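You operate a simulated robot arm through the tools that you are given. There is no shell and no other tool.

The job below is to be done with a simulated robot arm. You get a single attempt, and the scene is never put back.

TASK
Feed two caps out of the feeder into the white pot and put its lid back on.

Only the result counts: the job must be done as asked and must still hold three seconds after the hand-in. Knocking over, shifting, dropping, spilling or breaking anything else fails it. Lids that push on must go on centred and level and be pressed home; caps that screw on are set level and turned clockwise until they are tight.

THE ROBOT
A 7-joint arm with a two-finger parallel gripper, fixed in place. Base frame: the origin is at the foot of the arm, x ahead of it, y to its left, z up; the work surface is at about z = 900. Lengths are in mm, angles in degrees, forces in N, time in s.
With the tool pointing down near the work surface it reaches from about 240 to 680 mm from the base axis. Its first joint turns from -66.0 to 66.0 degrees. Payload 2.4 kg.
The tool frame sits at the grasp point between the pads (the TCP): z along the fingers, y along the line on which they close. The tips reach 30 mm beyond it. Largest opening 94 mm; finger width 28, thickness 10; the body of the gripper, 50 by 96 mm, starts 55 mm behind the TCP.
Orientation is that of the tool frame in the base frame, as a unit quaternion [x, y, z, w]. With the fingers straight down and closing along the base's y, the tool's x points along the base's -x, its y along +y and its z along -z.

THE INTERFACE
- The arm moves only by the tool play_rows. Its argument "series" is a list of rows, each an object of numbers (a shift or turn left out is 0, a gripper value left out holds the last): "wx", "wy", "wz": the turn, a rotation vector about the tool's x, y, z in degrees; "dx", "dy", "dz": the shift along the tool's x, y, z in mm; "fingers": the finger opening in mm, from 0 to 94. In form: [{"wx": .., "wy": .., "wz": .., "dx": .., "dy": .., "dz": .., "fingers": ..}, ...]. A call has 1 to 20 rows; each row shifts and turns the commanded pose from where the row before left it, along the tool's axes as they then stand. Rows are played at 5 a second. More than 50 mm and 8.6 degrees between two rows, or a gripper value outside its range, and nothing of the call is played. A pose out of reach is approached as far as the arm can. The call stops where the force on the tool passes 40 N (or 10 N more than at its start, if that is more) or the arm is blocked; 0.2 s more then pass. Each finger travels about 153 mm/s and halts on what it meets, pressing with about 26 N; the grip force reading is that of the motor and also rises with nothing between the fingers. The clock runs only during rows and for 0.2 s after the last one: add rows that do not move to give the fingers time. It gives the time, the measured TCP pose, the force on the tool (base axes), the opening and the grip force at its end, in the units of the frame above (readings bear some noise), with the torque about the TCP (base axes, N m) and any sound that the robot's microphone picked up.
- Cameras (640 x 400 px; columns grow to the right, rows downward): "scene" is fixed at [47.5, 477.6, 1463.4]; the picture's right is [-0.67, -0.74, 0.00], its down [-0.29, 0.26, -0.92] and it looks along [0.69, -0.62, -0.38] (base axes); focal length 337 px, centre (320, 200). "wrist" rides on the gripper at [76, 14, -102] in the tool frame; the picture's right is [-0.18, 0.98, 0.00], its down [-0.75, -0.14, -0.64] and it looks along [-0.63, -0.12, 0.77] (tool axes); focal length 243 px, centre (320, 200). There is no depth. A picture from a camera that has moved, and an enlarged one, comes with that camera's place and axes in the base frame and with its lens.
- camera(camera): a new picture of that camera. No time passes.
- enlarge(camera, box): a new picture of the part [left, top, right, bottom] of that camera's present view, enlarged. No time passes.
- finish_job(): hands the job in; it is judged then, once.

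Nothing tells you positions but the pictures and the camera data. Unless the task says otherwise, let go and move clear before handing in.

The tools are called after "Call:" by a JSON object that holds its "op" and its "data". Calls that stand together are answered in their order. play_rows: Moves the arm, as the interface text tells. Its arguments: {"type":"object","properties":{"series":{"type":"array"}},"required":["series"]} The other tools are called the same way: camera (camera) takes a picture; enlarge (camera, box) takes an enlarged picture of a part of a camera's view; finish_job () hands the job in.

At the start:

```text
time_s: 0.0
ee_pos: [396.3, 169.1, 1267.0]
ee_rot: [0.0, 1.0, -0.001, 0.0]
force: [0.2, -0.3, 0.3]
torque: [-0.01, 0.03, -0.03]
finger_gap: 94.2
finger_force: 0.1
```

scene: 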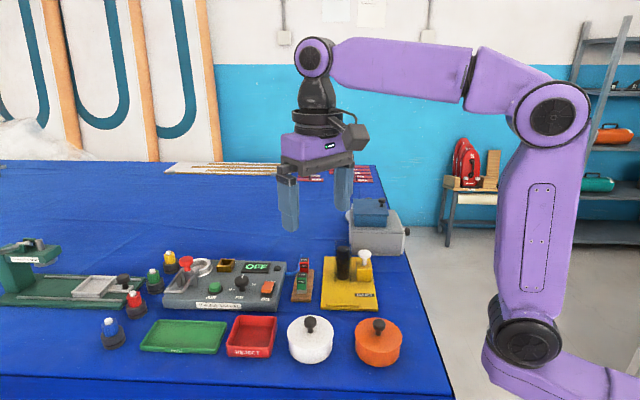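
wrist: 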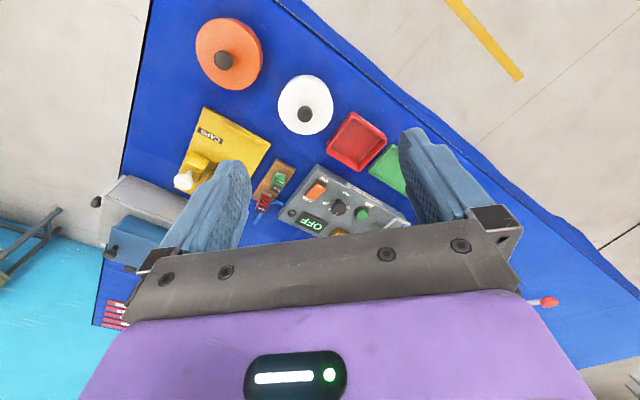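

I see a yellow "CAPS" feeder with a white knob and a dark tube, a white pot and an orange pot with dark-knobbed lids, a control box, trays and other fixtures. I'll enlarge the views to understand the feeder and the pot before moving.

Call:
{"op": "enlarge", "data": {"camera": "scene", "box": [270, 220, 430, 380]}}

Call:
{"op": "enlarge", "data": {"camera": "wrist", "box": [160, 10, 420, 260]}}

Call:
{"op": "enlarge", "data": {"camera": "scene", "box": [80, 220, 300, 370]}}

```text
2.50 times, centred on (350, 300) of scene
camera zoom: at [47.5, 477.6, 1463.4], right [-0.67, -0.74, 0.0], down [-0.29, 0.26, -0.92], along [0.69, -0.62, -0.38], focal length 842 px, centre (245, -50)
```

zoom: 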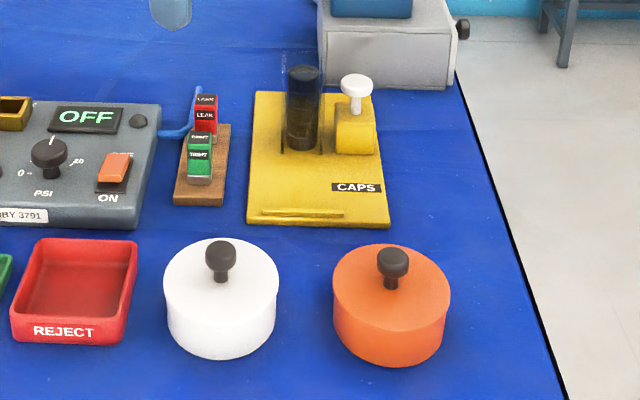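

```text
1.60 times, centred on (290, 135) of wrist
camera zoom: at [320.3, 183.3, 1369.1], right [0.18, 0.98, 0.0], down [0.75, -0.14, 0.64], along [0.63, -0.12, -0.77], focal length 388 px, centre (368, 304)
```

zoom: 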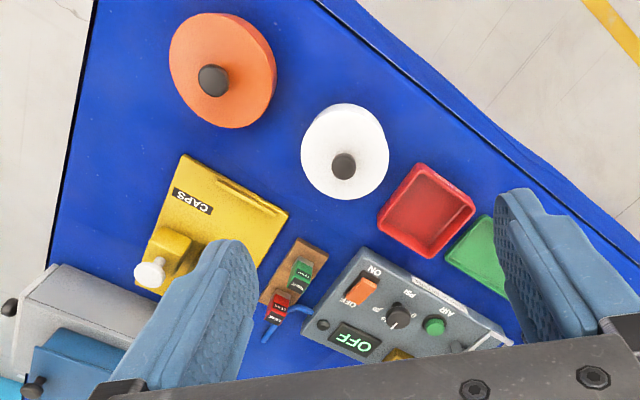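

```text
2.67 times, centred on (190, 295) of scene
camera zoom: at [47.5, 477.6, 1463.4], right [-0.67, -0.74, 0.0], down [-0.29, 0.26, -0.92], along [0.69, -0.62, -0.38], focal length 898 px, centre (667, -53)
```

zoom: 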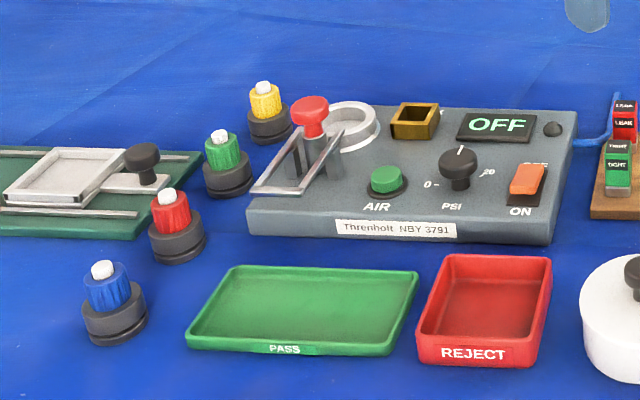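

The feeder appears to be a yellow base with a dark magazine tube and a yellow block carrying a white knob at about (505, -80, 1030). The white pot is at about (454, 134). I'll bring the wrist camera over the feeder at a safe height for a closer look.

Call:
{"op": "play_rows", "data": {"series": [{"dy": -40, "dx": 0}, {"dy": -40}, {"dy": -40}, {"dy": -40, "dz": 10}, {"dy": -40, "dz": 20}, {"dy": -30, "dz": 20}, {"dz": 10}]}}

Call:
{"op": "camera", "data": {"camera": "wrist"}}

Call:
{"op": "camera", "data": {"camera": "scene"}}

```text
time_s: 1.6
ee_pos: [396.3, -60.2, 1208.0]
ee_rot: [0.0, 1.0, 0.0, 0.001]
force: [0.2, 0.6, 0.6]
torque: [-0.01, 0.01, -0.01]
finger_gap: 93.9
finger_force: 0.1
```

```text
taken
camera wrist: at [320.5, -46.4, 1310.2], right [0.18, 0.98, 0.0], down [0.75, -0.14, 0.64], along [0.63, -0.12, -0.77], focal length 243 px, centre (320, 200)
```

wrist: 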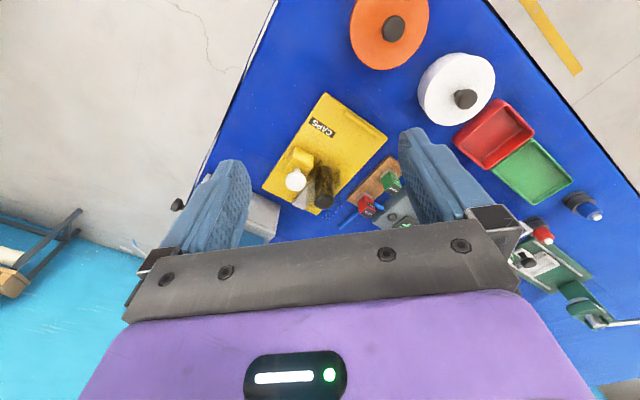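

```text
taken
```

scene: 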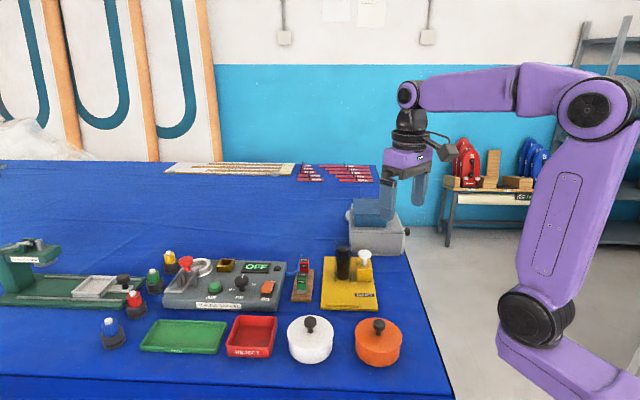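

The feeder is now visible from above, so I'll enlarge it.

Call:
{"op": "enlarge", "data": {"camera": "wrist", "box": [250, 80, 400, 220]}}

Call:
{"op": "enlarge", "data": {"camera": "scene", "box": [310, 235, 390, 315]}}

```text
2.86 times, centred on (325, 150) of wrist
camera zoom: at [320.5, -46.4, 1310.2], right [0.18, 0.98, 0.0], down [0.75, -0.14, 0.64], along [0.63, -0.12, -0.77], focal length 693 px, centre (306, 343)
```

zoom: 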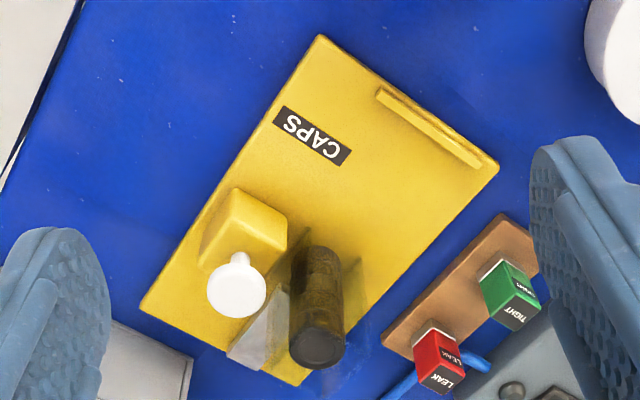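

```text
5.00 times, centred on (350, 275) of scene
camera zoom: at [47.5, 477.6, 1463.4], right [-0.67, -0.74, 0.0], down [-0.29, 0.26, -0.92], along [0.69, -0.62, -0.38], focal length 1683 px, centre (170, -175)
```

zoom: 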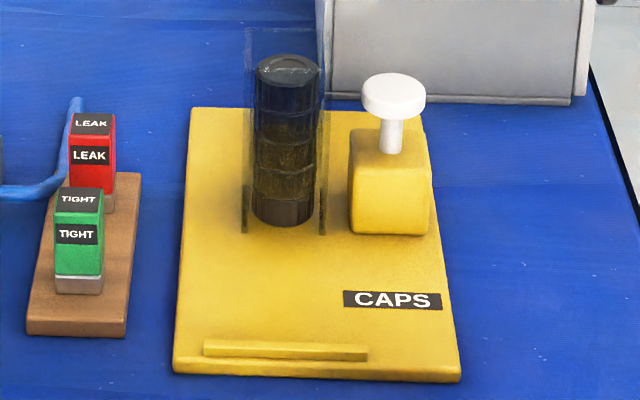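

The feeder's white knob looks like a push-down plunger beside a clear magazine with five dark caps in it. The caps come out toward the lip at the near edge. I'll inspect the white pot from above next.

Call:
{"op": "play_rows", "data": {"series": [{"dy": 40, "dx": -8}, {"dy": 40, "dx": -8}, {"dy": 40, "dx": -8}, {"dy": 40, "dx": -8, "dz": 15}, {"dy": 38, "dx": -8, "dz": 30}, {"dz": 30}, {"dz": 15}]}}

Call:
{"op": "camera", "data": {"camera": "wrist"}}

Call:
{"op": "camera", "data": {"camera": "scene"}}

```text
time_s: 3.2
ee_pos: [435.4, 137.1, 1119.0]
ee_rot: [0.0, 1.0, 0.0, 0.0]
force: [-0.6, 0.7, -0.1]
torque: [0.01, -0.03, -0.04]
finger_gap: 94.0
finger_force: 0.1
```

```text
taken
camera wrist: at [359.3, 151.6, 1220.4], right [0.18, 0.98, 0.0], down [0.75, -0.14, 0.64], along [0.63, -0.12, -0.77], focal length 243 px, centre (320, 200)
```

wrist: 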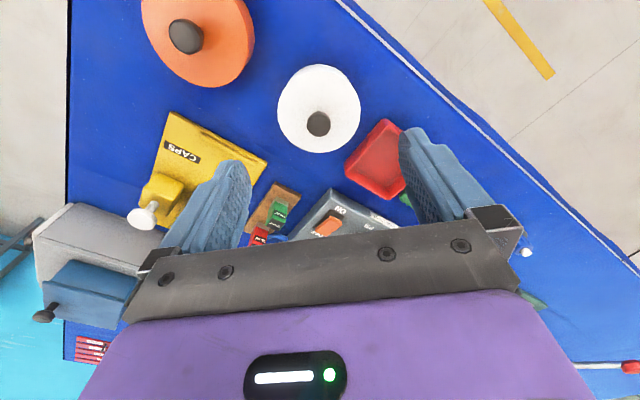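

```text
taken
```

scene: 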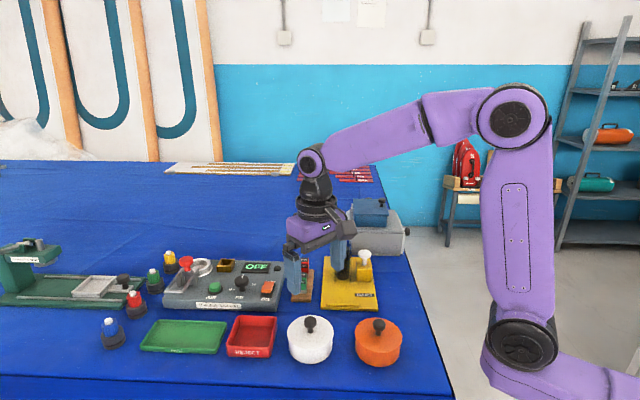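

The white pot's lid and its dark knob are clear between the fingers. I'll enlarge to measure the knob and lid precisely.

Call:
{"op": "enlarge", "data": {"camera": "wrist", "box": [260, 50, 380, 170]}}

Call:
{"op": "enlarge", "data": {"camera": "scene", "box": [270, 305, 350, 375]}}

Call:
{"op": "enlarge", "data": {"camera": "wrist", "box": [60, 0, 260, 130]}}

```text
3.33 times, centred on (320, 110) of wrist
camera zoom: at [359.3, 151.6, 1220.4], right [0.18, 0.98, 0.0], down [0.75, -0.14, 0.64], along [0.63, -0.12, -0.77], focal length 809 px, centre (320, 500)
```

zoom: 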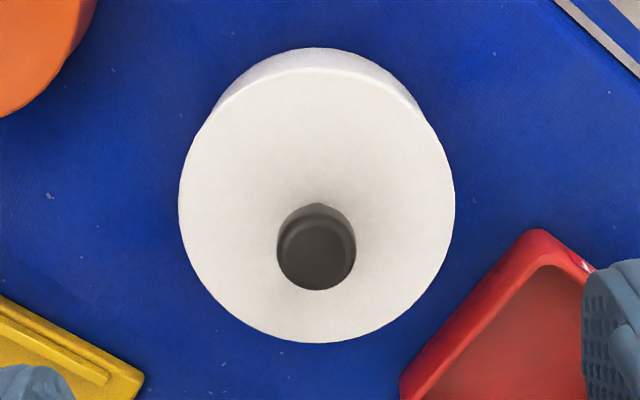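

```text
5.71 times, centred on (310, 340) of scene
camera zoom: at [47.5, 477.6, 1463.4], right [-0.67, -0.74, 0.0], down [-0.29, 0.26, -0.92], along [0.69, -0.62, -0.38], focal length 1924 px, centre (377, -600)
```

zoom: 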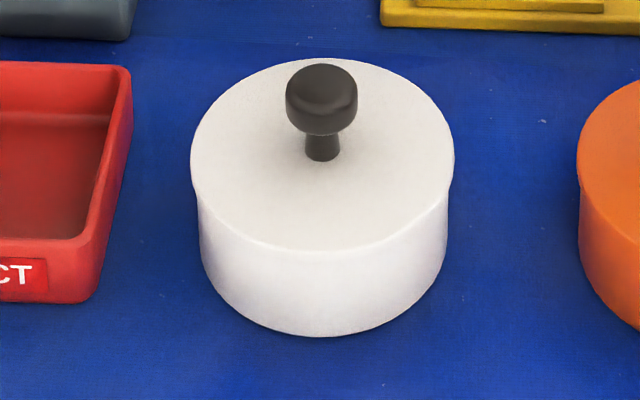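

```text
3.08 times, centred on (160, 65) of wrist
camera zoom: at [359.3, 151.6, 1220.4], right [0.18, 0.98, 0.0], down [0.75, -0.14, 0.64], along [0.63, -0.12, -0.77], focal length 746 px, centre (812, 615)
```

zoom: 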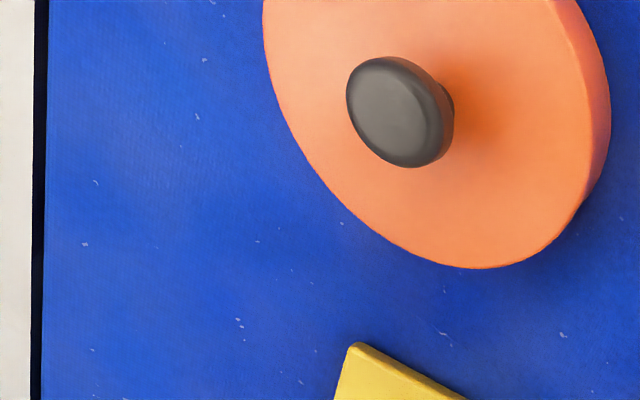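

The lid knob is at about (457, 133) with its head near z 977. The lid top is near z 946, and the lid is about 94 mm across. I'll centre over it and come down with the fingers open, stopping short for a check.

Call:
{"op": "play_rows", "data": {"series": [{"dx": -11, "dy": -2}, {"dx": -11, "dy": -2, "dz": 20}, {"dz": 35}, {"dz": 35}, {"dz": 20}, {}]}}

Call:
{"op": "camera", "data": {"camera": "wrist"}}

Call:
{"op": "enlarge", "data": {"camera": "scene", "box": [250, 260, 390, 380]}}

```text
time_s: 4.6
ee_pos: [456.4, 133.2, 1007.1]
ee_rot: [0.0, 1.0, 0.001, 0.0]
force: [-0.6, -0.3, 0.6]
torque: [0.04, 0.0, 0.02]
finger_gap: 94.1
finger_force: 0.0
```

```text
taken
camera wrist: at [381.7, 147.9, 1109.7], right [0.18, 0.98, 0.0], down [0.75, -0.14, 0.64], along [0.63, -0.12, -0.77], focal length 243 px, centre (320, 200)
```

wrist: 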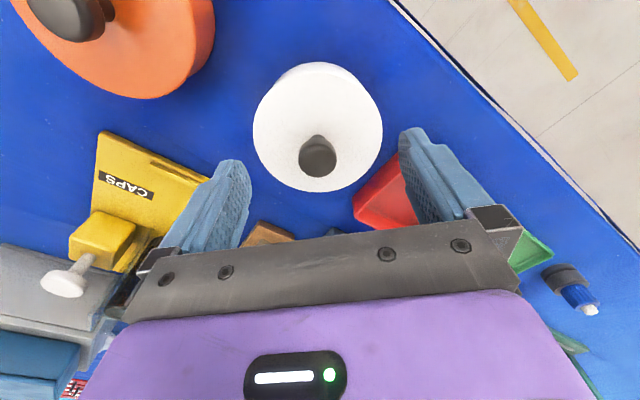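

```text
3.33 times, centred on (320, 320) of scene
camera zoom: at [47.5, 477.6, 1463.4], right [-0.67, -0.74, 0.0], down [-0.29, 0.26, -0.92], along [0.69, -0.62, -0.38], focal length 1122 px, centre (320, -200)
```

zoom: 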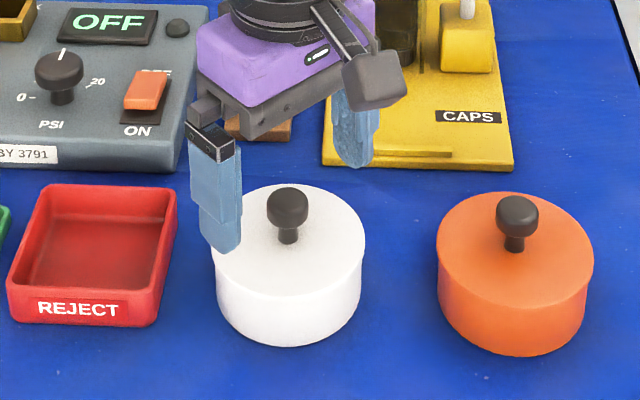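

The knob sits centred between the finger tips in both views. I'll go down to z about 983, with the tips just above the lid, and close on the knob.

Call:
{"op": "play_rows", "data": {"series": [{"dz": 12}, {"dz": 10}, {"dy": -1}, {"fingers": 40}, {"fingers": 15}, {"fingers": 10}, {"fingers": 10}, {}, {}]}}

Call:
{"op": "camera", "data": {"camera": "wrist"}}

Call:
{"op": "enlarge", "data": {"camera": "scene", "box": [250, 260, 390, 380]}}

```text
time_s: 6.6
ee_pos: [457.6, 134.1, 984.6]
ee_rot: [0.0, 1.0, 0.001, 0.0]
force: [0.1, -3.4, 2.1]
torque: [-0.11, 0.01, -0.04]
finger_gap: 24.2
finger_force: 25.9
```

```text
taken
camera wrist: at [381.7, 147.4, 1087.8], right [0.18, 0.98, 0.0], down [0.75, -0.14, 0.64], along [0.63, -0.12, -0.77], focal length 243 px, centre (320, 200)
```

wrist: 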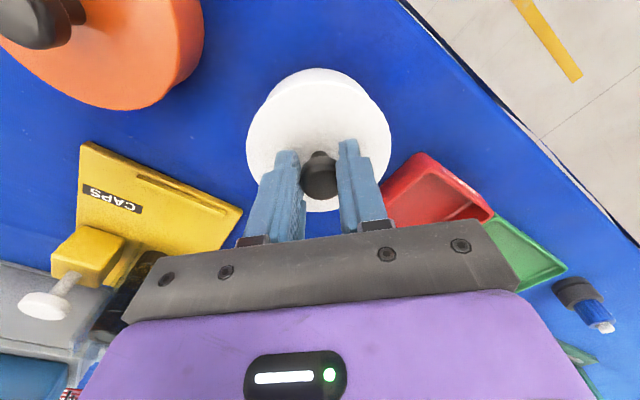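

```text
3.33 times, centred on (320, 320) of scene
camera zoom: at [47.5, 477.5, 1463.4], right [-0.67, -0.74, 0.0], down [-0.29, 0.26, -0.92], along [0.69, -0.62, -0.38], focal length 1122 px, centre (320, -200)
```

zoom: 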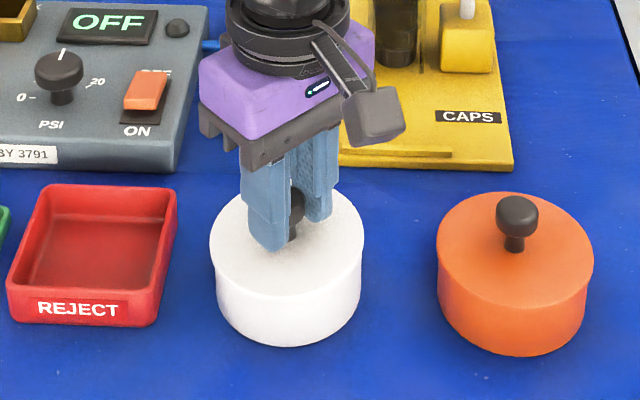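

The knob is gripped at 24.2 mm. I'll lift gently in small steps to see how tightly the lid holds.

Call:
{"op": "play_rows", "data": {"series": [{"dy": 1}, {"dz": -2}, {"dz": -3}, {"dz": -5}, {"dz": -5}, {}]}}

Call:
{"op": "enlarge", "data": {"camera": "scene", "box": [250, 260, 390, 380]}}

```text
time_s: 8.0
ee_pos: [458.6, 131.3, 1000.7]
ee_rot: [0.0, 1.0, 0.0, 0.0]
force: [0.0, 0.1, -0.2]
torque: [-0.02, 0.02, 0.0]
finger_gap: 24.2
finger_force: 25.8
```

```text
3.33 times, centred on (320, 320) of scene
camera zoom: at [47.5, 477.6, 1463.4], right [-0.67, -0.74, 0.0], down [-0.29, 0.26, -0.92], along [0.69, -0.62, -0.38], focal length 1122 px, centre (320, -200)
```

zoom: 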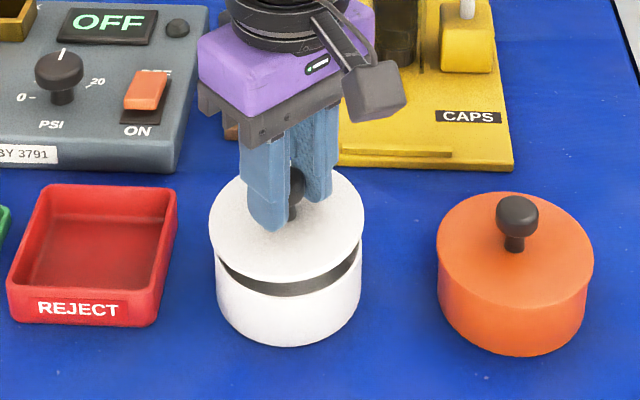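

The lid came free and the pot stayed in place. I'll raise it well clear and look into the pot.

Call:
{"op": "play_rows", "data": {"series": [{"dz": -20}, {"dz": -30}, {"dz": -30}, {}]}}

Call:
{"op": "camera", "data": {"camera": "wrist"}}

Call:
{"op": "enlarge", "data": {"camera": "scene", "box": [250, 240, 390, 380]}}

```text
time_s: 9.0
ee_pos: [457.5, 132.5, 1080.4]
ee_rot: [-0.001, 1.0, 0.0, 0.0]
force: [0.0, 0.5, 0.4]
torque: [0.01, -0.01, -0.04]
finger_gap: 24.2
finger_force: 26.0
```

```text
taken
camera wrist: at [382.0, 147.2, 1181.9], right [0.18, 0.98, 0.0], down [0.75, -0.14, 0.64], along [0.63, -0.12, -0.77], focal length 243 px, centre (320, 200)
```

wrist: 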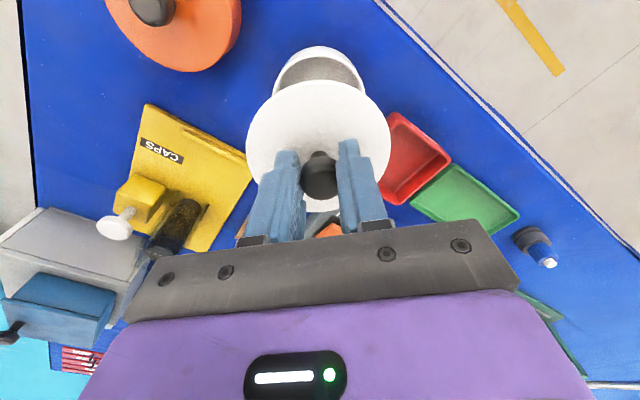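

```text
2.86 times, centred on (320, 310) of scene
camera zoom: at [47.5, 477.6, 1463.4], right [-0.67, -0.74, 0.0], down [-0.29, 0.26, -0.92], along [0.69, -0.62, -0.38], focal length 962 px, centre (320, -114)
```

zoom: 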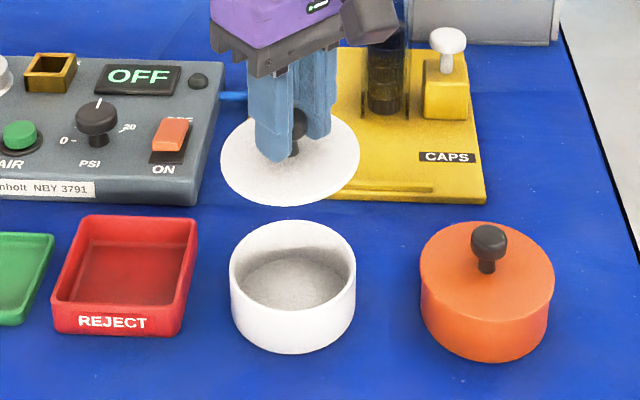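

The lid is a thin disc and the pot is open and empty. I'll carry the lid at this height to the free cloth right of the orange pot, around (373, -71), and check clearances before lowering.

Call:
{"op": "play_rows", "data": {"series": [{"dx": 17, "dy": -40}, {"dx": 17, "dy": -41}, {"dx": 17, "dy": -41}, {"dx": 17, "dy": -41}, {"dx": 17, "dy": -41}, {}]}}

Call:
{"op": "camera", "data": {"camera": "wrist"}}

Call:
{"op": "camera", "data": {"camera": "scene"}}

```text
time_s: 10.4
ee_pos: [373.4, -72.2, 1078.1]
ee_rot: [-0.001, 1.0, 0.0, -0.001]
force: [-0.4, 0.0, -0.3]
torque: [-0.03, 0.01, -0.01]
finger_gap: 24.1
finger_force: 25.5
```

```text
taken
camera wrist: at [297.7, -58.1, 1180.5], right [0.18, 0.98, 0.0], down [0.75, -0.14, 0.64], along [0.63, -0.12, -0.77], focal length 243 px, centre (320, 200)
```

wrist: 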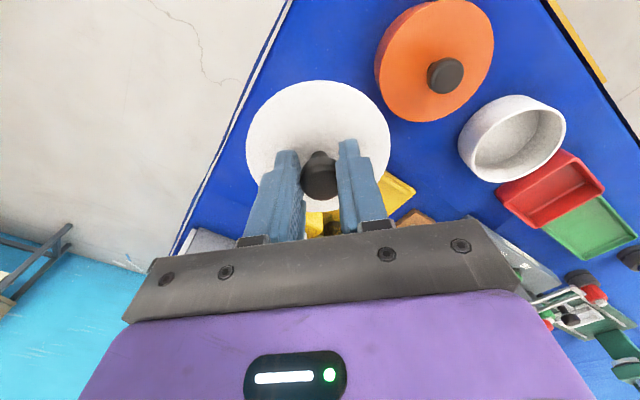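

```text
taken
```

scene: 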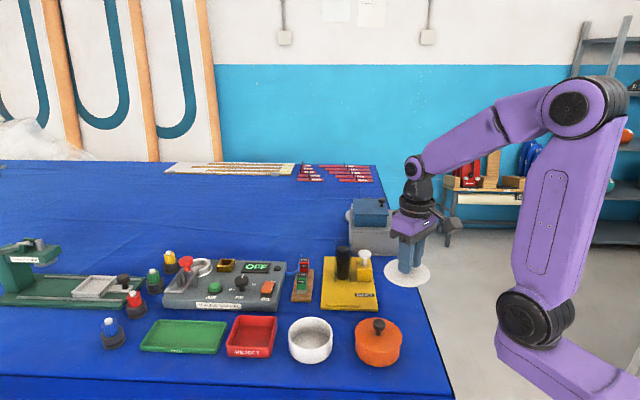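

The orange pot is a little closer than I judged, at about (358, 30), so I'll shift the spot to about (378, -79) for even clearances. I'll then lower partway.

Call:
{"op": "play_rows", "data": {"series": [{"dx": -5, "dy": -8}, {"dz": 30}, {"dz": 30}, {"dz": 30}, {"dz": 22}, {}]}}

Call:
{"op": "camera", "data": {"camera": "wrist"}}

Call:
{"op": "enlarge", "data": {"camera": "scene", "box": [320, 230, 460, 390]}}

```text
time_s: 11.8
ee_pos: [379.6, -79.1, 966.9]
ee_rot: [0.0, 1.0, 0.0, -0.001]
force: [0.0, 0.5, -0.5]
torque: [0.04, 0.0, 0.03]
finger_gap: 24.1
finger_force: 25.9
```

```text
taken
camera wrist: at [302.6, -65.4, 1069.0], right [0.18, 0.98, 0.0], down [0.75, -0.14, 0.64], along [0.63, -0.12, -0.77], focal length 243 px, centre (320, 200)
```

wrist: 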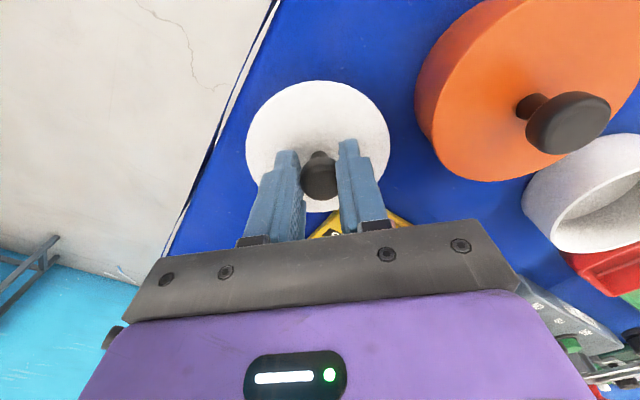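

```text
2.50 times, centred on (390, 310) of scene
camera zoom: at [47.5, 477.6, 1463.4], right [-0.67, -0.74, 0.0], down [-0.29, 0.26, -0.92], along [0.69, -0.62, -0.38], focal length 842 px, centre (145, -75)
```

zoom: 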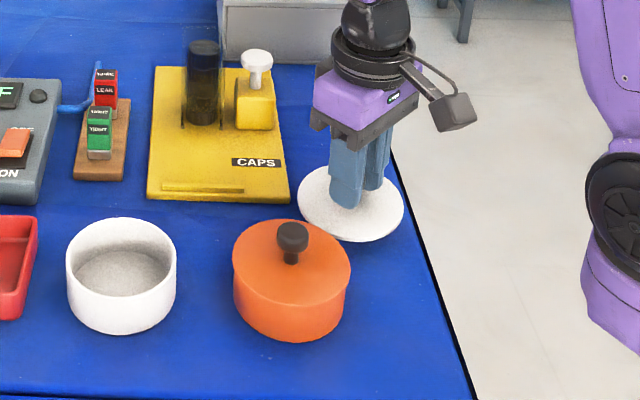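

The spot looks clear of the feeder corner, the orange pot and the table edge. I'll lower in small steps and watch for contact force.

Call:
{"op": "play_rows", "data": {"series": [{"dz": 5}, {"dz": 4}, {"dz": 3}, {}]}}

Call:
{"op": "enlarge", "data": {"camera": "scene", "box": [350, 250, 430, 330]}}

```text
time_s: 12.8
ee_pos: [378.6, -79.3, 956.2]
ee_rot: [-0.001, 1.0, 0.0, 0.0]
force: [0.6, 0.2, -0.8]
torque: [0.01, 0.04, 0.0]
finger_gap: 24.1
finger_force: 26.1
```

```text
5.00 times, centred on (390, 290) of scene
camera zoom: at [47.5, 477.6, 1463.4], right [-0.67, -0.74, 0.0], down [-0.29, 0.26, -0.92], along [0.69, -0.62, -0.38], focal length 1683 px, centre (-30, -250)
```

zoom: 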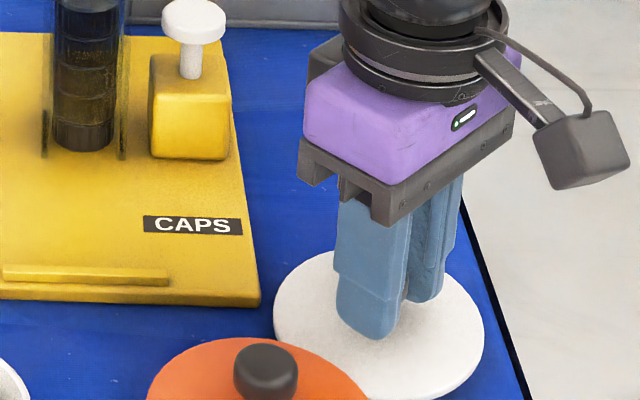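

No contact yet, so I'll keep lowering in small steps.

Call:
{"op": "play_rows", "data": {"series": [{"dz": 2}, {"dz": 2}, {"dz": 1}, {}]}}

```text
time_s: 13.8
ee_pos: [377.0, -79.2, 952.0]
ee_rot: [0.0, 1.0, 0.0, 0.001]
force: [-0.5, -2.7, 6.4]
torque: [0.09, -0.07, 0.0]
finger_gap: 24.3
finger_force: 25.5
```

Contact was at about z 952 with 6 N, so the lid is resting on the table. I'll release it, opening only moderately, and rise straight up.

Call:
{"op": "play_rows", "data": {"series": [{"fingers": 35}, {"fingers": 50}, {}, {"dz": -5}, {"dz": -20}, {"dz": -30}, {"dz": -40}, {}]}}

Call:
{"op": "camera", "data": {"camera": "wrist"}}

Call:
{"op": "enlarge", "data": {"camera": "scene", "box": [290, 230, 430, 390]}}

```text
time_s: 15.6
ee_pos: [376.2, -76.5, 1046.5]
ee_rot: [0.0, 1.0, 0.0, 0.0]
force: [-0.5, 0.1, -0.2]
torque: [0.02, -0.03, 0.02]
finger_gap: 49.9
finger_force: 0.2
```

```text
taken
camera wrist: at [300.5, -63.4, 1148.1], right [0.18, 0.98, 0.0], down [0.75, -0.14, 0.64], along [0.63, -0.12, -0.77], focal length 243 px, centre (320, 200)
```

wrist: 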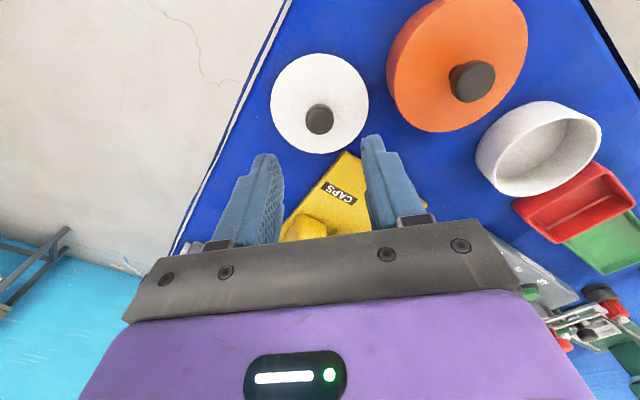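

```text
2.50 times, centred on (360, 310) of scene
camera zoom: at [47.5, 477.6, 1463.4], right [-0.67, -0.74, 0.0], down [-0.29, 0.26, -0.92], along [0.69, -0.62, -0.38], focal length 842 px, centre (220, -75)
```

zoom: 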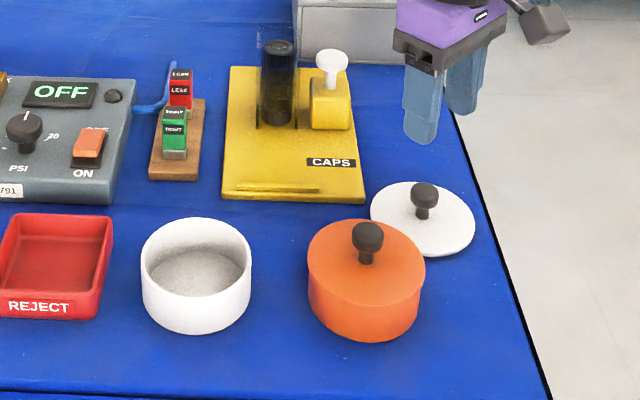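

The lid rests flat on the cloth with clear space around it. Next I'll move over the feeder with the fingers open for a close look at the plunger and magazine.

Call:
{"op": "play_rows", "data": {"series": [{"dz": -40, "fingers": 94}, {"dz": -34}, {"dx": -40, "dy": -5}, {"dx": -40, "dy": -5}, {"dx": -30, "dy": -5}, {}]}}

Call:
{"op": "camera", "data": {"camera": "wrist"}}

Call:
{"op": "enlarge", "data": {"camera": "wrist", "box": [220, 40, 420, 220]}}

```text
time_s: 17.0
ee_pos: [486.5, -94.3, 1120.1]
ee_rot: [0.0, 1.0, 0.0, 0.0]
force: [0.5, 0.5, -0.6]
torque: [0.02, -0.02, 0.0]
finger_gap: 94.0
finger_force: 0.1
```

```text
taken
camera wrist: at [410.9, -80.8, 1222.0], right [0.18, 0.98, 0.0], down [0.75, -0.14, 0.64], along [0.63, -0.12, -0.77], focal length 243 px, centre (320, 200)
```

wrist: 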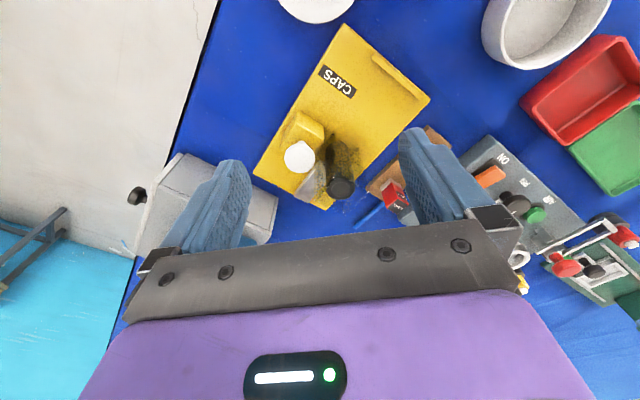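

```text
2.22 times, centred on (320, 130) of wrist
camera zoom: at [410.9, -80.8, 1222.0], right [0.18, 0.98, 0.0], down [0.75, -0.14, 0.64], along [0.63, -0.12, -0.77], focal length 539 px, centre (320, 356)
```

zoom: 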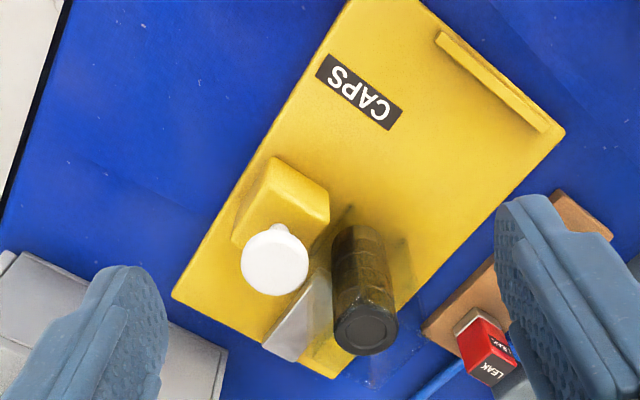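

The plunger knob works out at about (545, -129) with its top at z about 983, and the magazine stands roughly 57 mm to its left. I'll move above the knob, close the fingers, and yaw -45° so the wide gripper body stays clear of the magazine.

Call:
{"op": "play_rows", "data": {"series": [{"dx": -29, "dy": -18, "fingers": 60}, {"dx": -28, "dy": -17, "fingers": 30}, {"wz": -7.5, "fingers": 0}, {"wz": -7.5}, {"wz": -7.5}, {"wz": -7.5}, {"wz": -7.5}, {"wz": -7.5}, {}]}}

Call:
{"op": "camera", "data": {"camera": "wrist"}}

Call:
{"op": "enlarge", "data": {"camera": "scene", "box": [280, 180, 440, 310]}}

```text
time_s: 19.0
ee_pos: [545.8, -128.5, 1120.2]
ee_rot: [-0.384, 0.923, -0.001, 0.0]
force: [-0.4, -0.3, 0.3]
torque: [-0.01, 0.0, 0.0]
finger_gap: 0.0
finger_force: 25.8
```

```text
taken
camera wrist: at [481.8, -172.8, 1222.3], right [-0.57, 0.82, 0.0], down [0.63, 0.43, 0.64], along [0.53, 0.36, -0.77], focal length 243 px, centre (320, 200)
```

wrist: 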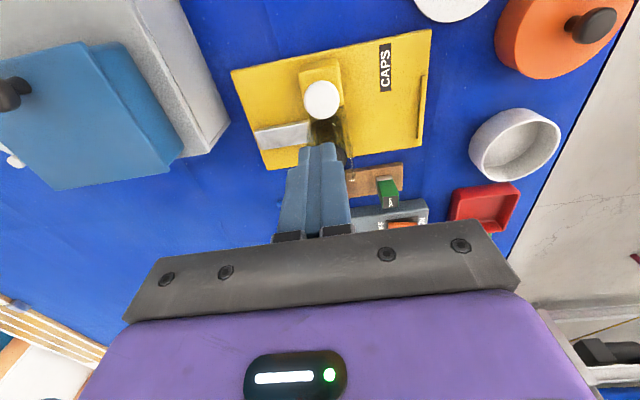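

```text
3.08 times, centred on (360, 245) of scene
camera zoom: at [47.5, 477.6, 1463.4], right [-0.67, -0.74, 0.0], down [-0.29, 0.26, -0.92], along [0.69, -0.62, -0.38], focal length 1036 px, centre (197, 62)
```

zoom: 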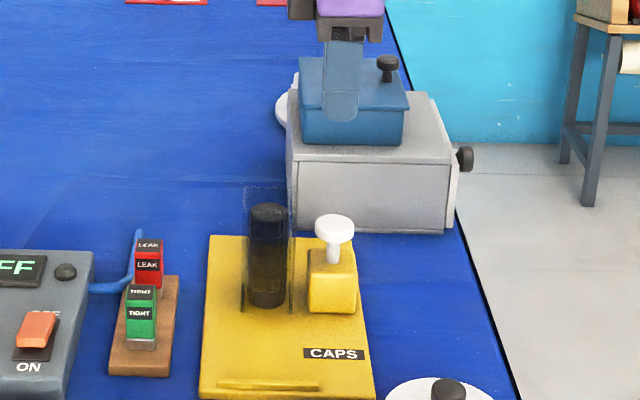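

The yaw worked. A pale slab is visible behind the magazine and may be the pusher, so I'll enlarge that area.

Call:
{"op": "enlarge", "data": {"camera": "wrist", "box": [220, 20, 440, 180]}}

```text
2.50 times, centred on (330, 100) of wrist
camera zoom: at [481.8, -172.8, 1222.3], right [-0.57, 0.82, 0.0], down [0.63, 0.43, 0.64], along [0.53, 0.36, -0.77], focal length 606 px, centre (295, 450)
```

zoom: 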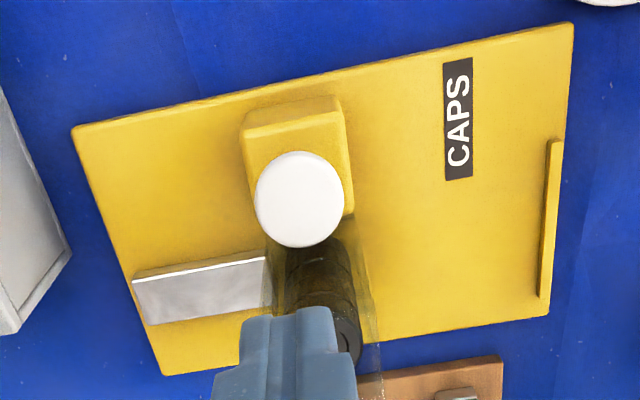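

The pale slab is the pusher slide behind the magazine, so pressing the knob should drive the bottom cap out toward the lip. I'll descend to just above the knob.

Call:
{"op": "play_rows", "data": {"series": [{"dz": 30}, {"dz": 30}, {"dz": 25}, {"dz": 12}, {}]}}

Call:
{"op": "enlarge", "data": {"camera": "scene", "box": [300, 200, 420, 310]}}

Call:
{"op": "camera", "data": {"camera": "wrist"}}

```text
time_s: 20.2
ee_pos: [546.0, -130.8, 1021.3]
ee_rot: [-0.382, 0.924, 0.001, 0.0]
force: [0.0, 0.2, -0.9]
torque: [-0.03, -0.01, -0.02]
finger_gap: 0.0
finger_force: 26.2
```

```text
3.64 times, centred on (360, 255) of scene
camera zoom: at [47.5, 477.6, 1463.4], right [-0.67, -0.74, 0.0], down [-0.29, 0.26, -0.92], along [0.69, -0.62, -0.38], focal length 1224 px, centre (174, 0)
```

zoom: 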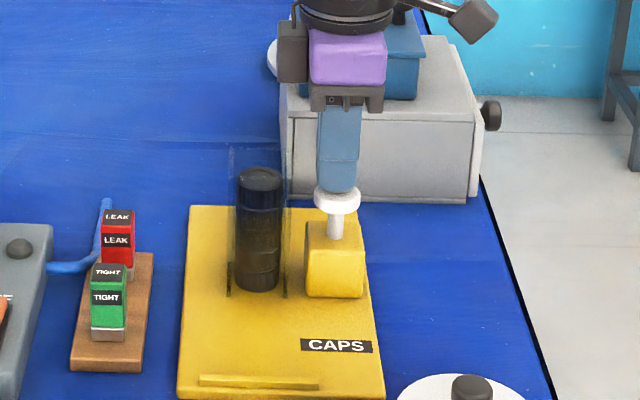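

```text
taken
camera wrist: at [482.3, -173.3, 1124.3], right [-0.57, 0.82, 0.0], down [0.63, 0.43, 0.64], along [0.53, 0.36, -0.77], focal length 243 px, centre (320, 200)
```

wrist: 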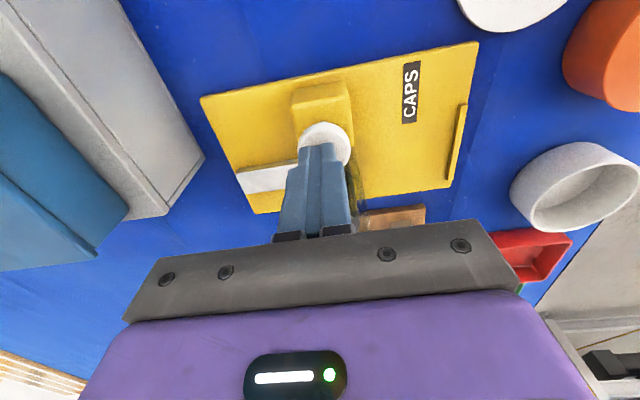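

The closed fingertips sit right over the white knob. I'll press down gradually now and watch force and sound.

Call:
{"op": "play_rows", "data": {"series": [{"dz": 4}, {"dz": 4}, {"dz": 3}, {"dz": 3}, {"dz": 3}, {}]}}

Call:
{"op": "enlarge", "data": {"camera": "scene", "box": [300, 200, 420, 310]}}

```text
time_s: 21.6
ee_pos: [545.0, -128.5, 1007.1]
ee_rot: [-0.383, 0.924, 0.0, -0.001]
force: [1.9, 0.8, 4.5]
torque: [0.0, -0.06, 0.0]
finger_gap: 0.0
finger_force: 25.7
```

```text
3.64 times, centred on (360, 255) of scene
camera zoom: at [47.5, 477.6, 1463.4], right [-0.67, -0.74, 0.0], down [-0.29, 0.26, -0.92], along [0.69, -0.62, -0.38], focal length 1224 px, centre (174, 0)
```

zoom: 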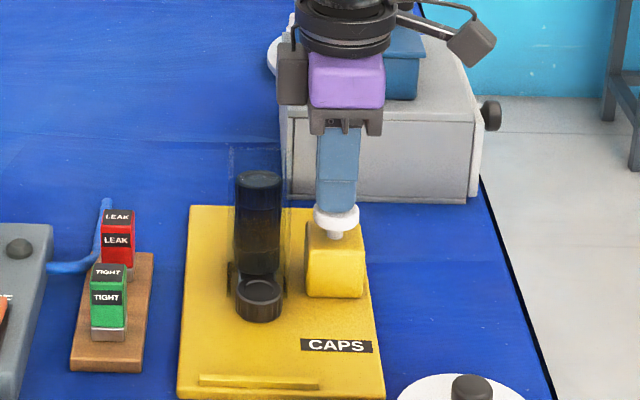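

Pressing works: the bottom cap is sliding out in step with the plunger at about 4.5 N. I'll continue slowly to the end of the stroke.

Call:
{"op": "play_rows", "data": {"series": [{"dz": 2}, {"dz": 2}, {"dz": 2}, {}]}}

Call:
{"op": "enlarge", "data": {"camera": "scene", "box": [300, 200, 420, 310]}}

```text
time_s: 22.6
ee_pos: [544.6, -130.3, 999.6]
ee_rot: [-0.382, 0.924, 0.001, 0.001]
force: [2.7, 0.5, 6.2]
torque: [0.05, -0.04, 0.0]
finger_gap: 0.0
finger_force: 25.8
```

```text
3.64 times, centred on (360, 255) of scene
camera zoom: at [47.5, 477.7, 1463.4], right [-0.67, -0.74, 0.0], down [-0.29, 0.26, -0.92], along [0.69, -0.62, -0.38], focal length 1224 px, centre (174, 0)
```

zoom: 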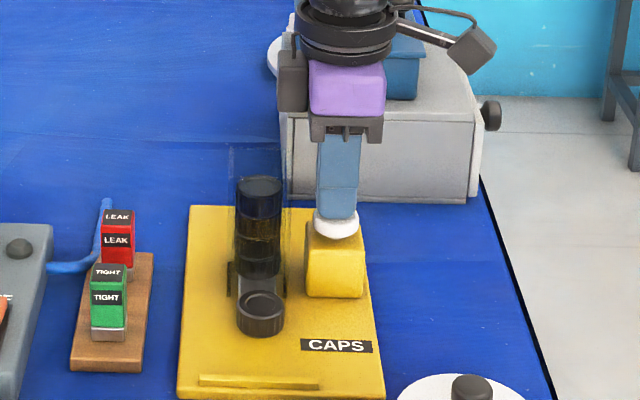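

The cap is nearly out and the grey pusher shows behind it. I'll press further until it reaches the stop.

Call:
{"op": "play_rows", "data": {"series": [{"dz": 2}, {"dz": 2}, {}]}}

Call:
{"op": "enlarge", "data": {"camera": "scene", "box": [300, 200, 420, 310]}}

```text
time_s: 23.4
ee_pos: [544.6, -128.7, 996.0]
ee_rot: [-0.383, 0.924, 0.0, 0.0]
force: [-0.8, -2.9, 6.7]
torque: [-0.05, 0.04, 0.01]
finger_gap: 0.2
finger_force: 25.8
heard: click
```

```text
3.64 times, centred on (360, 255) of scene
camera zoom: at [47.4, 477.6, 1463.4], right [-0.67, -0.74, 0.0], down [-0.29, 0.26, -0.92], along [0.69, -0.62, -0.38], focal length 1224 px, centre (174, 0)
```

zoom: 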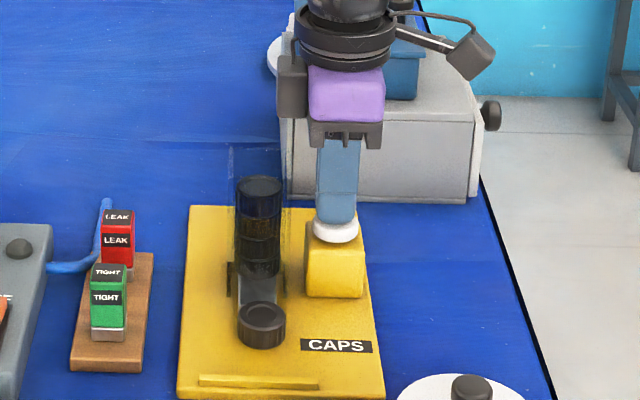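

A click was heard, which should mark the full feed stroke. I'll ease off slowly so the pusher returns, then rise clear.

Call:
{"op": "play_rows", "data": {"series": [{"dz": -3}, {"dz": -3}, {"dz": -4}, {"dz": -4}, {"dz": -4}, {"dz": -6}, {"dz": -20}, {"dz": -30}, {"dz": -30}, {}]}}

Call:
{"op": "enlarge", "data": {"camera": "scene", "box": [300, 200, 420, 310]}}

Call:
{"op": "camera", "data": {"camera": "wrist"}}

```text
time_s: 25.6
ee_pos: [544.3, -129.2, 1100.8]
ee_rot: [-0.383, 0.924, 0.0, 0.0]
force: [-0.5, -0.9, -0.8]
torque: [-0.05, 0.01, -0.01]
finger_gap: 0.1
finger_force: 25.9
```

```text
3.64 times, centred on (360, 255) of scene
camera zoom: at [47.5, 477.6, 1463.4], right [-0.67, -0.74, 0.0], down [-0.29, 0.26, -0.92], along [0.69, -0.62, -0.38], focal length 1224 px, centre (174, 0)
```

zoom: 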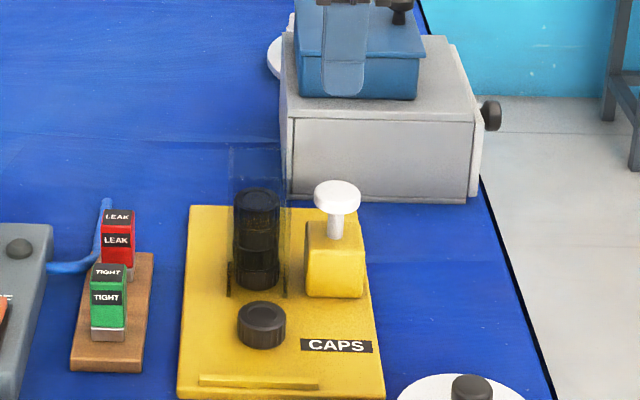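

```text
taken
camera wrist: at [481.4, -172.1, 1202.7], right [-0.56, 0.83, 0.0], down [0.63, 0.43, 0.64], along [0.53, 0.36, -0.77], focal length 243 px, centre (320, 200)
```

wrist: 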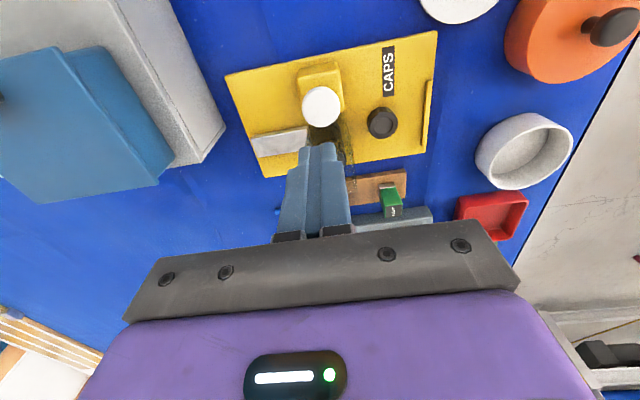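

One cap is out on the plate at about (535, -44) and the stack has dropped behind it. I'll move over the cap and turn the gripper 90° so the fingers close across it, parallel to the feeder's near edge.

Call:
{"op": "play_rows", "data": {"series": [{"dz": -20}, {"dy": 38}, {"dy": 38}, {"dx": -27}, {"dx": -26, "fingers": 60}, {"wz": 7.5}, {"wz": 7.5}, {"wz": 7.5}, {"wz": 7.5}, {"wz": 7.5}, {"wz": 7.5}, {"wz": 7.5}, {"wz": 7.5}, {"wz": 7.5}, {"wz": 7.5}, {"wz": 7.5}, {"wz": 7.5}, {}]}}

Call:
{"op": "camera", "data": {"camera": "wrist"}}

Call:
{"op": "camera", "data": {"camera": "scene"}}

```text
time_s: 29.4
ee_pos: [528.7, -37.4, 1120.2]
ee_rot: [0.384, 0.923, 0.0, -0.001]
force: [-0.9, 0.5, 0.9]
torque: [-0.02, 0.02, -0.03]
finger_gap: 59.9
finger_force: 0.0
```

```text
taken
camera wrist: at [485.7, 26.2, 1222.1], right [0.83, 0.56, 0.0], down [0.43, -0.63, 0.64], along [0.36, -0.53, -0.77], focal length 243 px, centre (320, 200)
```

wrist: 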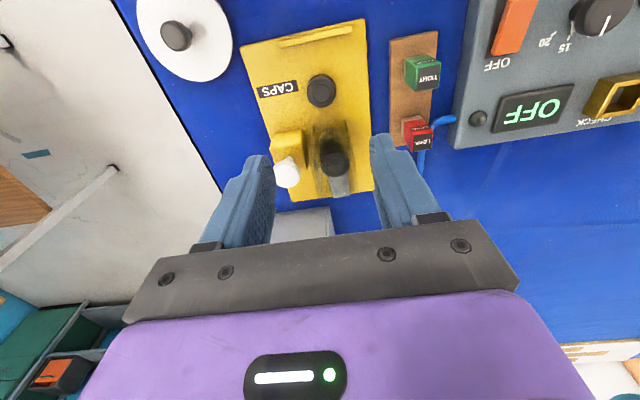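

```text
taken
```

scene: 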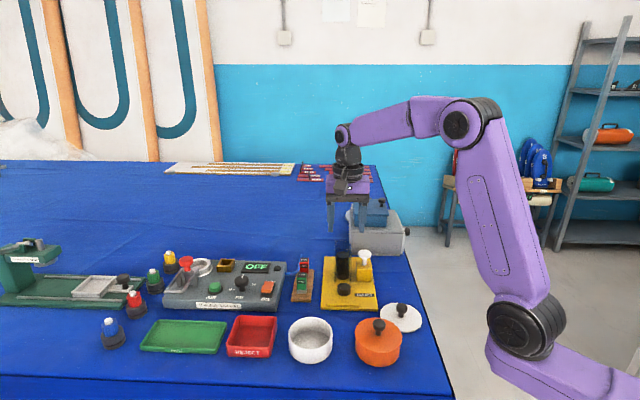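

The cap and magazine front are in view between the fingers. I'll enlarge to fix the cap position.

Call:
{"op": "enlarge", "data": {"camera": "wrist", "box": [240, 20, 400, 200]}}

Call:
{"op": "enlarge", "data": {"camera": "scene", "box": [310, 235, 390, 315]}}

```text
2.22 times, centred on (320, 110) of wrist
camera zoom: at [485.7, 26.2, 1222.1], right [0.83, 0.56, 0.0], down [0.43, -0.63, 0.64], along [0.36, -0.53, -0.77], focal length 539 px, centre (320, 400)
```

zoom: 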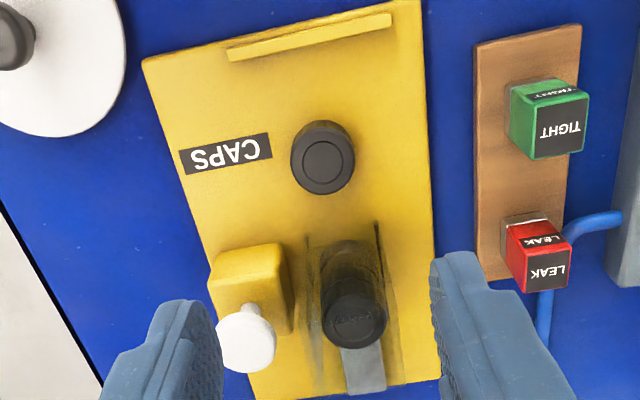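

```text
5.00 times, centred on (350, 275) of scene
camera zoom: at [47.5, 477.6, 1463.4], right [-0.67, -0.74, 0.0], down [-0.29, 0.26, -0.92], along [0.69, -0.62, -0.38], focal length 1683 px, centre (170, -175)
```

zoom: 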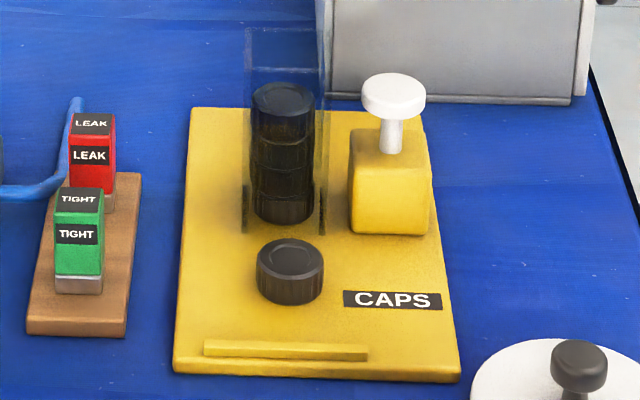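

The cap lies centred between the fingers sideways, and about 10 mm beyond the TCP toward the magazine. I'll use that offset so I can later place the cap near the pot wall. I'll descend to just above the grasp height and check.

Call:
{"op": "play_rows", "data": {"series": [{"dx": -2, "dz": 30}, {"dz": 40}, {"dz": 40}, {"dz": 30}, {"dz": 15}, {}]}}

Call:
{"op": "camera", "data": {"camera": "wrist"}}

Call:
{"op": "enlarge", "data": {"camera": "scene", "box": [310, 235, 390, 315]}}

```text
time_s: 30.8
ee_pos: [530.0, -39.0, 964.4]
ee_rot: [0.383, 0.924, -0.001, 0.0]
force: [0.6, -0.3, 0.6]
torque: [0.03, 0.01, -0.03]
finger_gap: 59.8
finger_force: 0.0
```

```text
taken
camera wrist: at [486.5, 25.3, 1066.7], right [0.82, 0.57, 0.0], down [0.43, -0.63, 0.64], along [0.36, -0.53, -0.77], focal length 243 px, centre (320, 200)
```

wrist: 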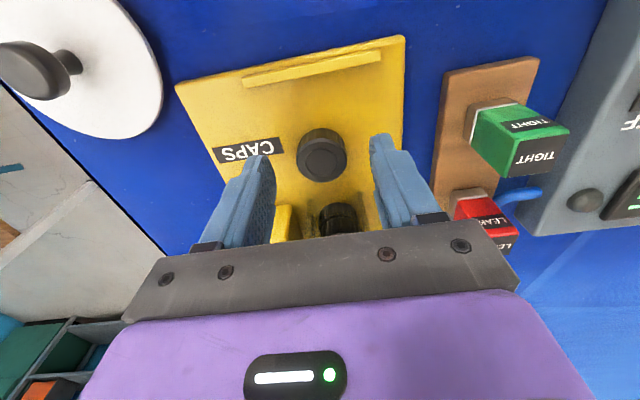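

```text
5.00 times, centred on (350, 275) of scene
camera zoom: at [47.5, 477.6, 1463.4], right [-0.67, -0.74, 0.0], down [-0.29, 0.26, -0.92], along [0.69, -0.62, -0.38], focal length 1683 px, centre (170, -175)
```

zoom: 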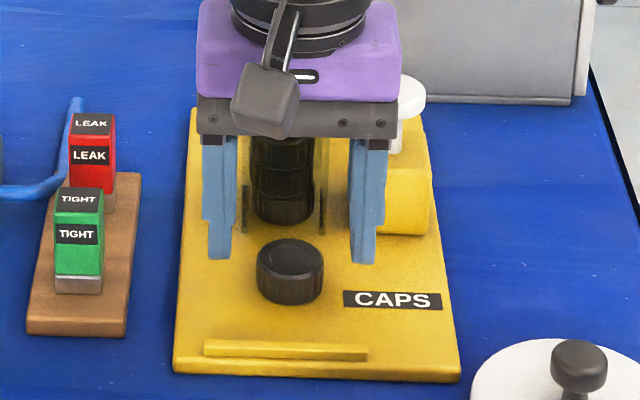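

Alignment matches expectations and everything is clear. I'll lower to z about 944 and close on the cap gently.

Call:
{"op": "play_rows", "data": {"series": [{"dz": 10}, {"dz": 9}, {}]}}

Call:
{"op": "enlarge", "data": {"camera": "scene", "box": [310, 235, 390, 315]}}

```text
time_s: 31.6
ee_pos: [529.6, -39.1, 946.0]
ee_rot: [0.383, 0.924, -0.001, 0.0]
force: [-0.5, 0.0, 0.7]
torque: [0.02, 0.0, -0.01]
finger_gap: 60.3
finger_force: 0.0
```

```text
5.00 times, centred on (350, 275) of scene
camera zoom: at [47.5, 477.6, 1463.4], right [-0.67, -0.74, 0.0], down [-0.29, 0.26, -0.92], along [0.69, -0.62, -0.38], focal length 1683 px, centre (170, -175)
```

zoom: 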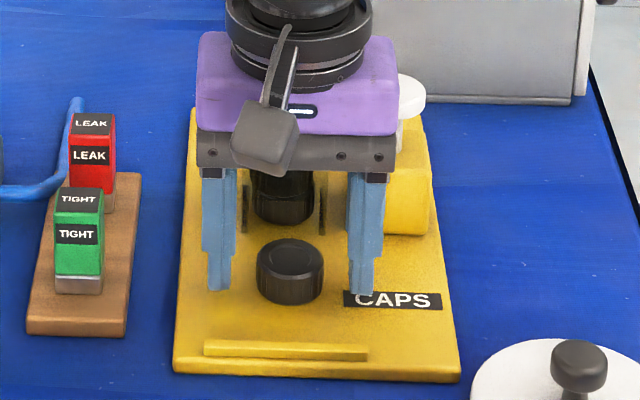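

Fingertips are beside the cap and a few millimetres above the plate. I'll close now.

Call:
{"op": "play_rows", "data": {"series": [{"dz": 1, "fingers": 45}, {"fingers": 38}, {"fingers": 30}, {"fingers": 25}, {}, {}]}}

Call:
{"op": "enlarge", "data": {"camera": "scene", "box": [310, 235, 390, 315]}}

```text
time_s: 33.0
ee_pos: [530.1, -38.9, 945.2]
ee_rot: [0.383, 0.924, 0.0, 0.0]
force: [0.7, 0.2, -0.5]
torque: [-0.03, -0.02, 0.02]
finger_gap: 31.7
finger_force: 26.1
```

```text
5.00 times, centred on (350, 275) of scene
camera zoom: at [47.5, 477.6, 1463.4], right [-0.67, -0.74, 0.0], down [-0.29, 0.26, -0.92], along [0.69, -0.62, -0.38], focal length 1683 px, centre (170, -175)
```

zoom: 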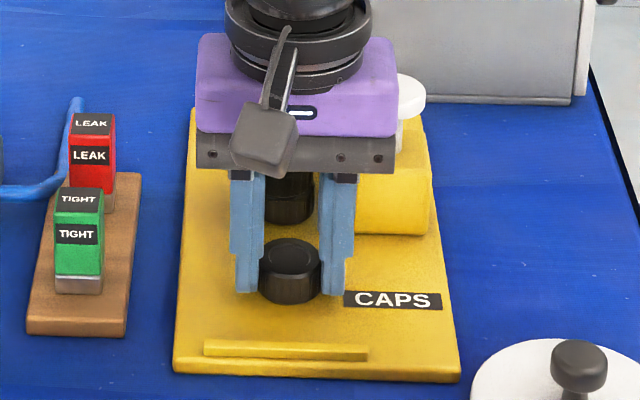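

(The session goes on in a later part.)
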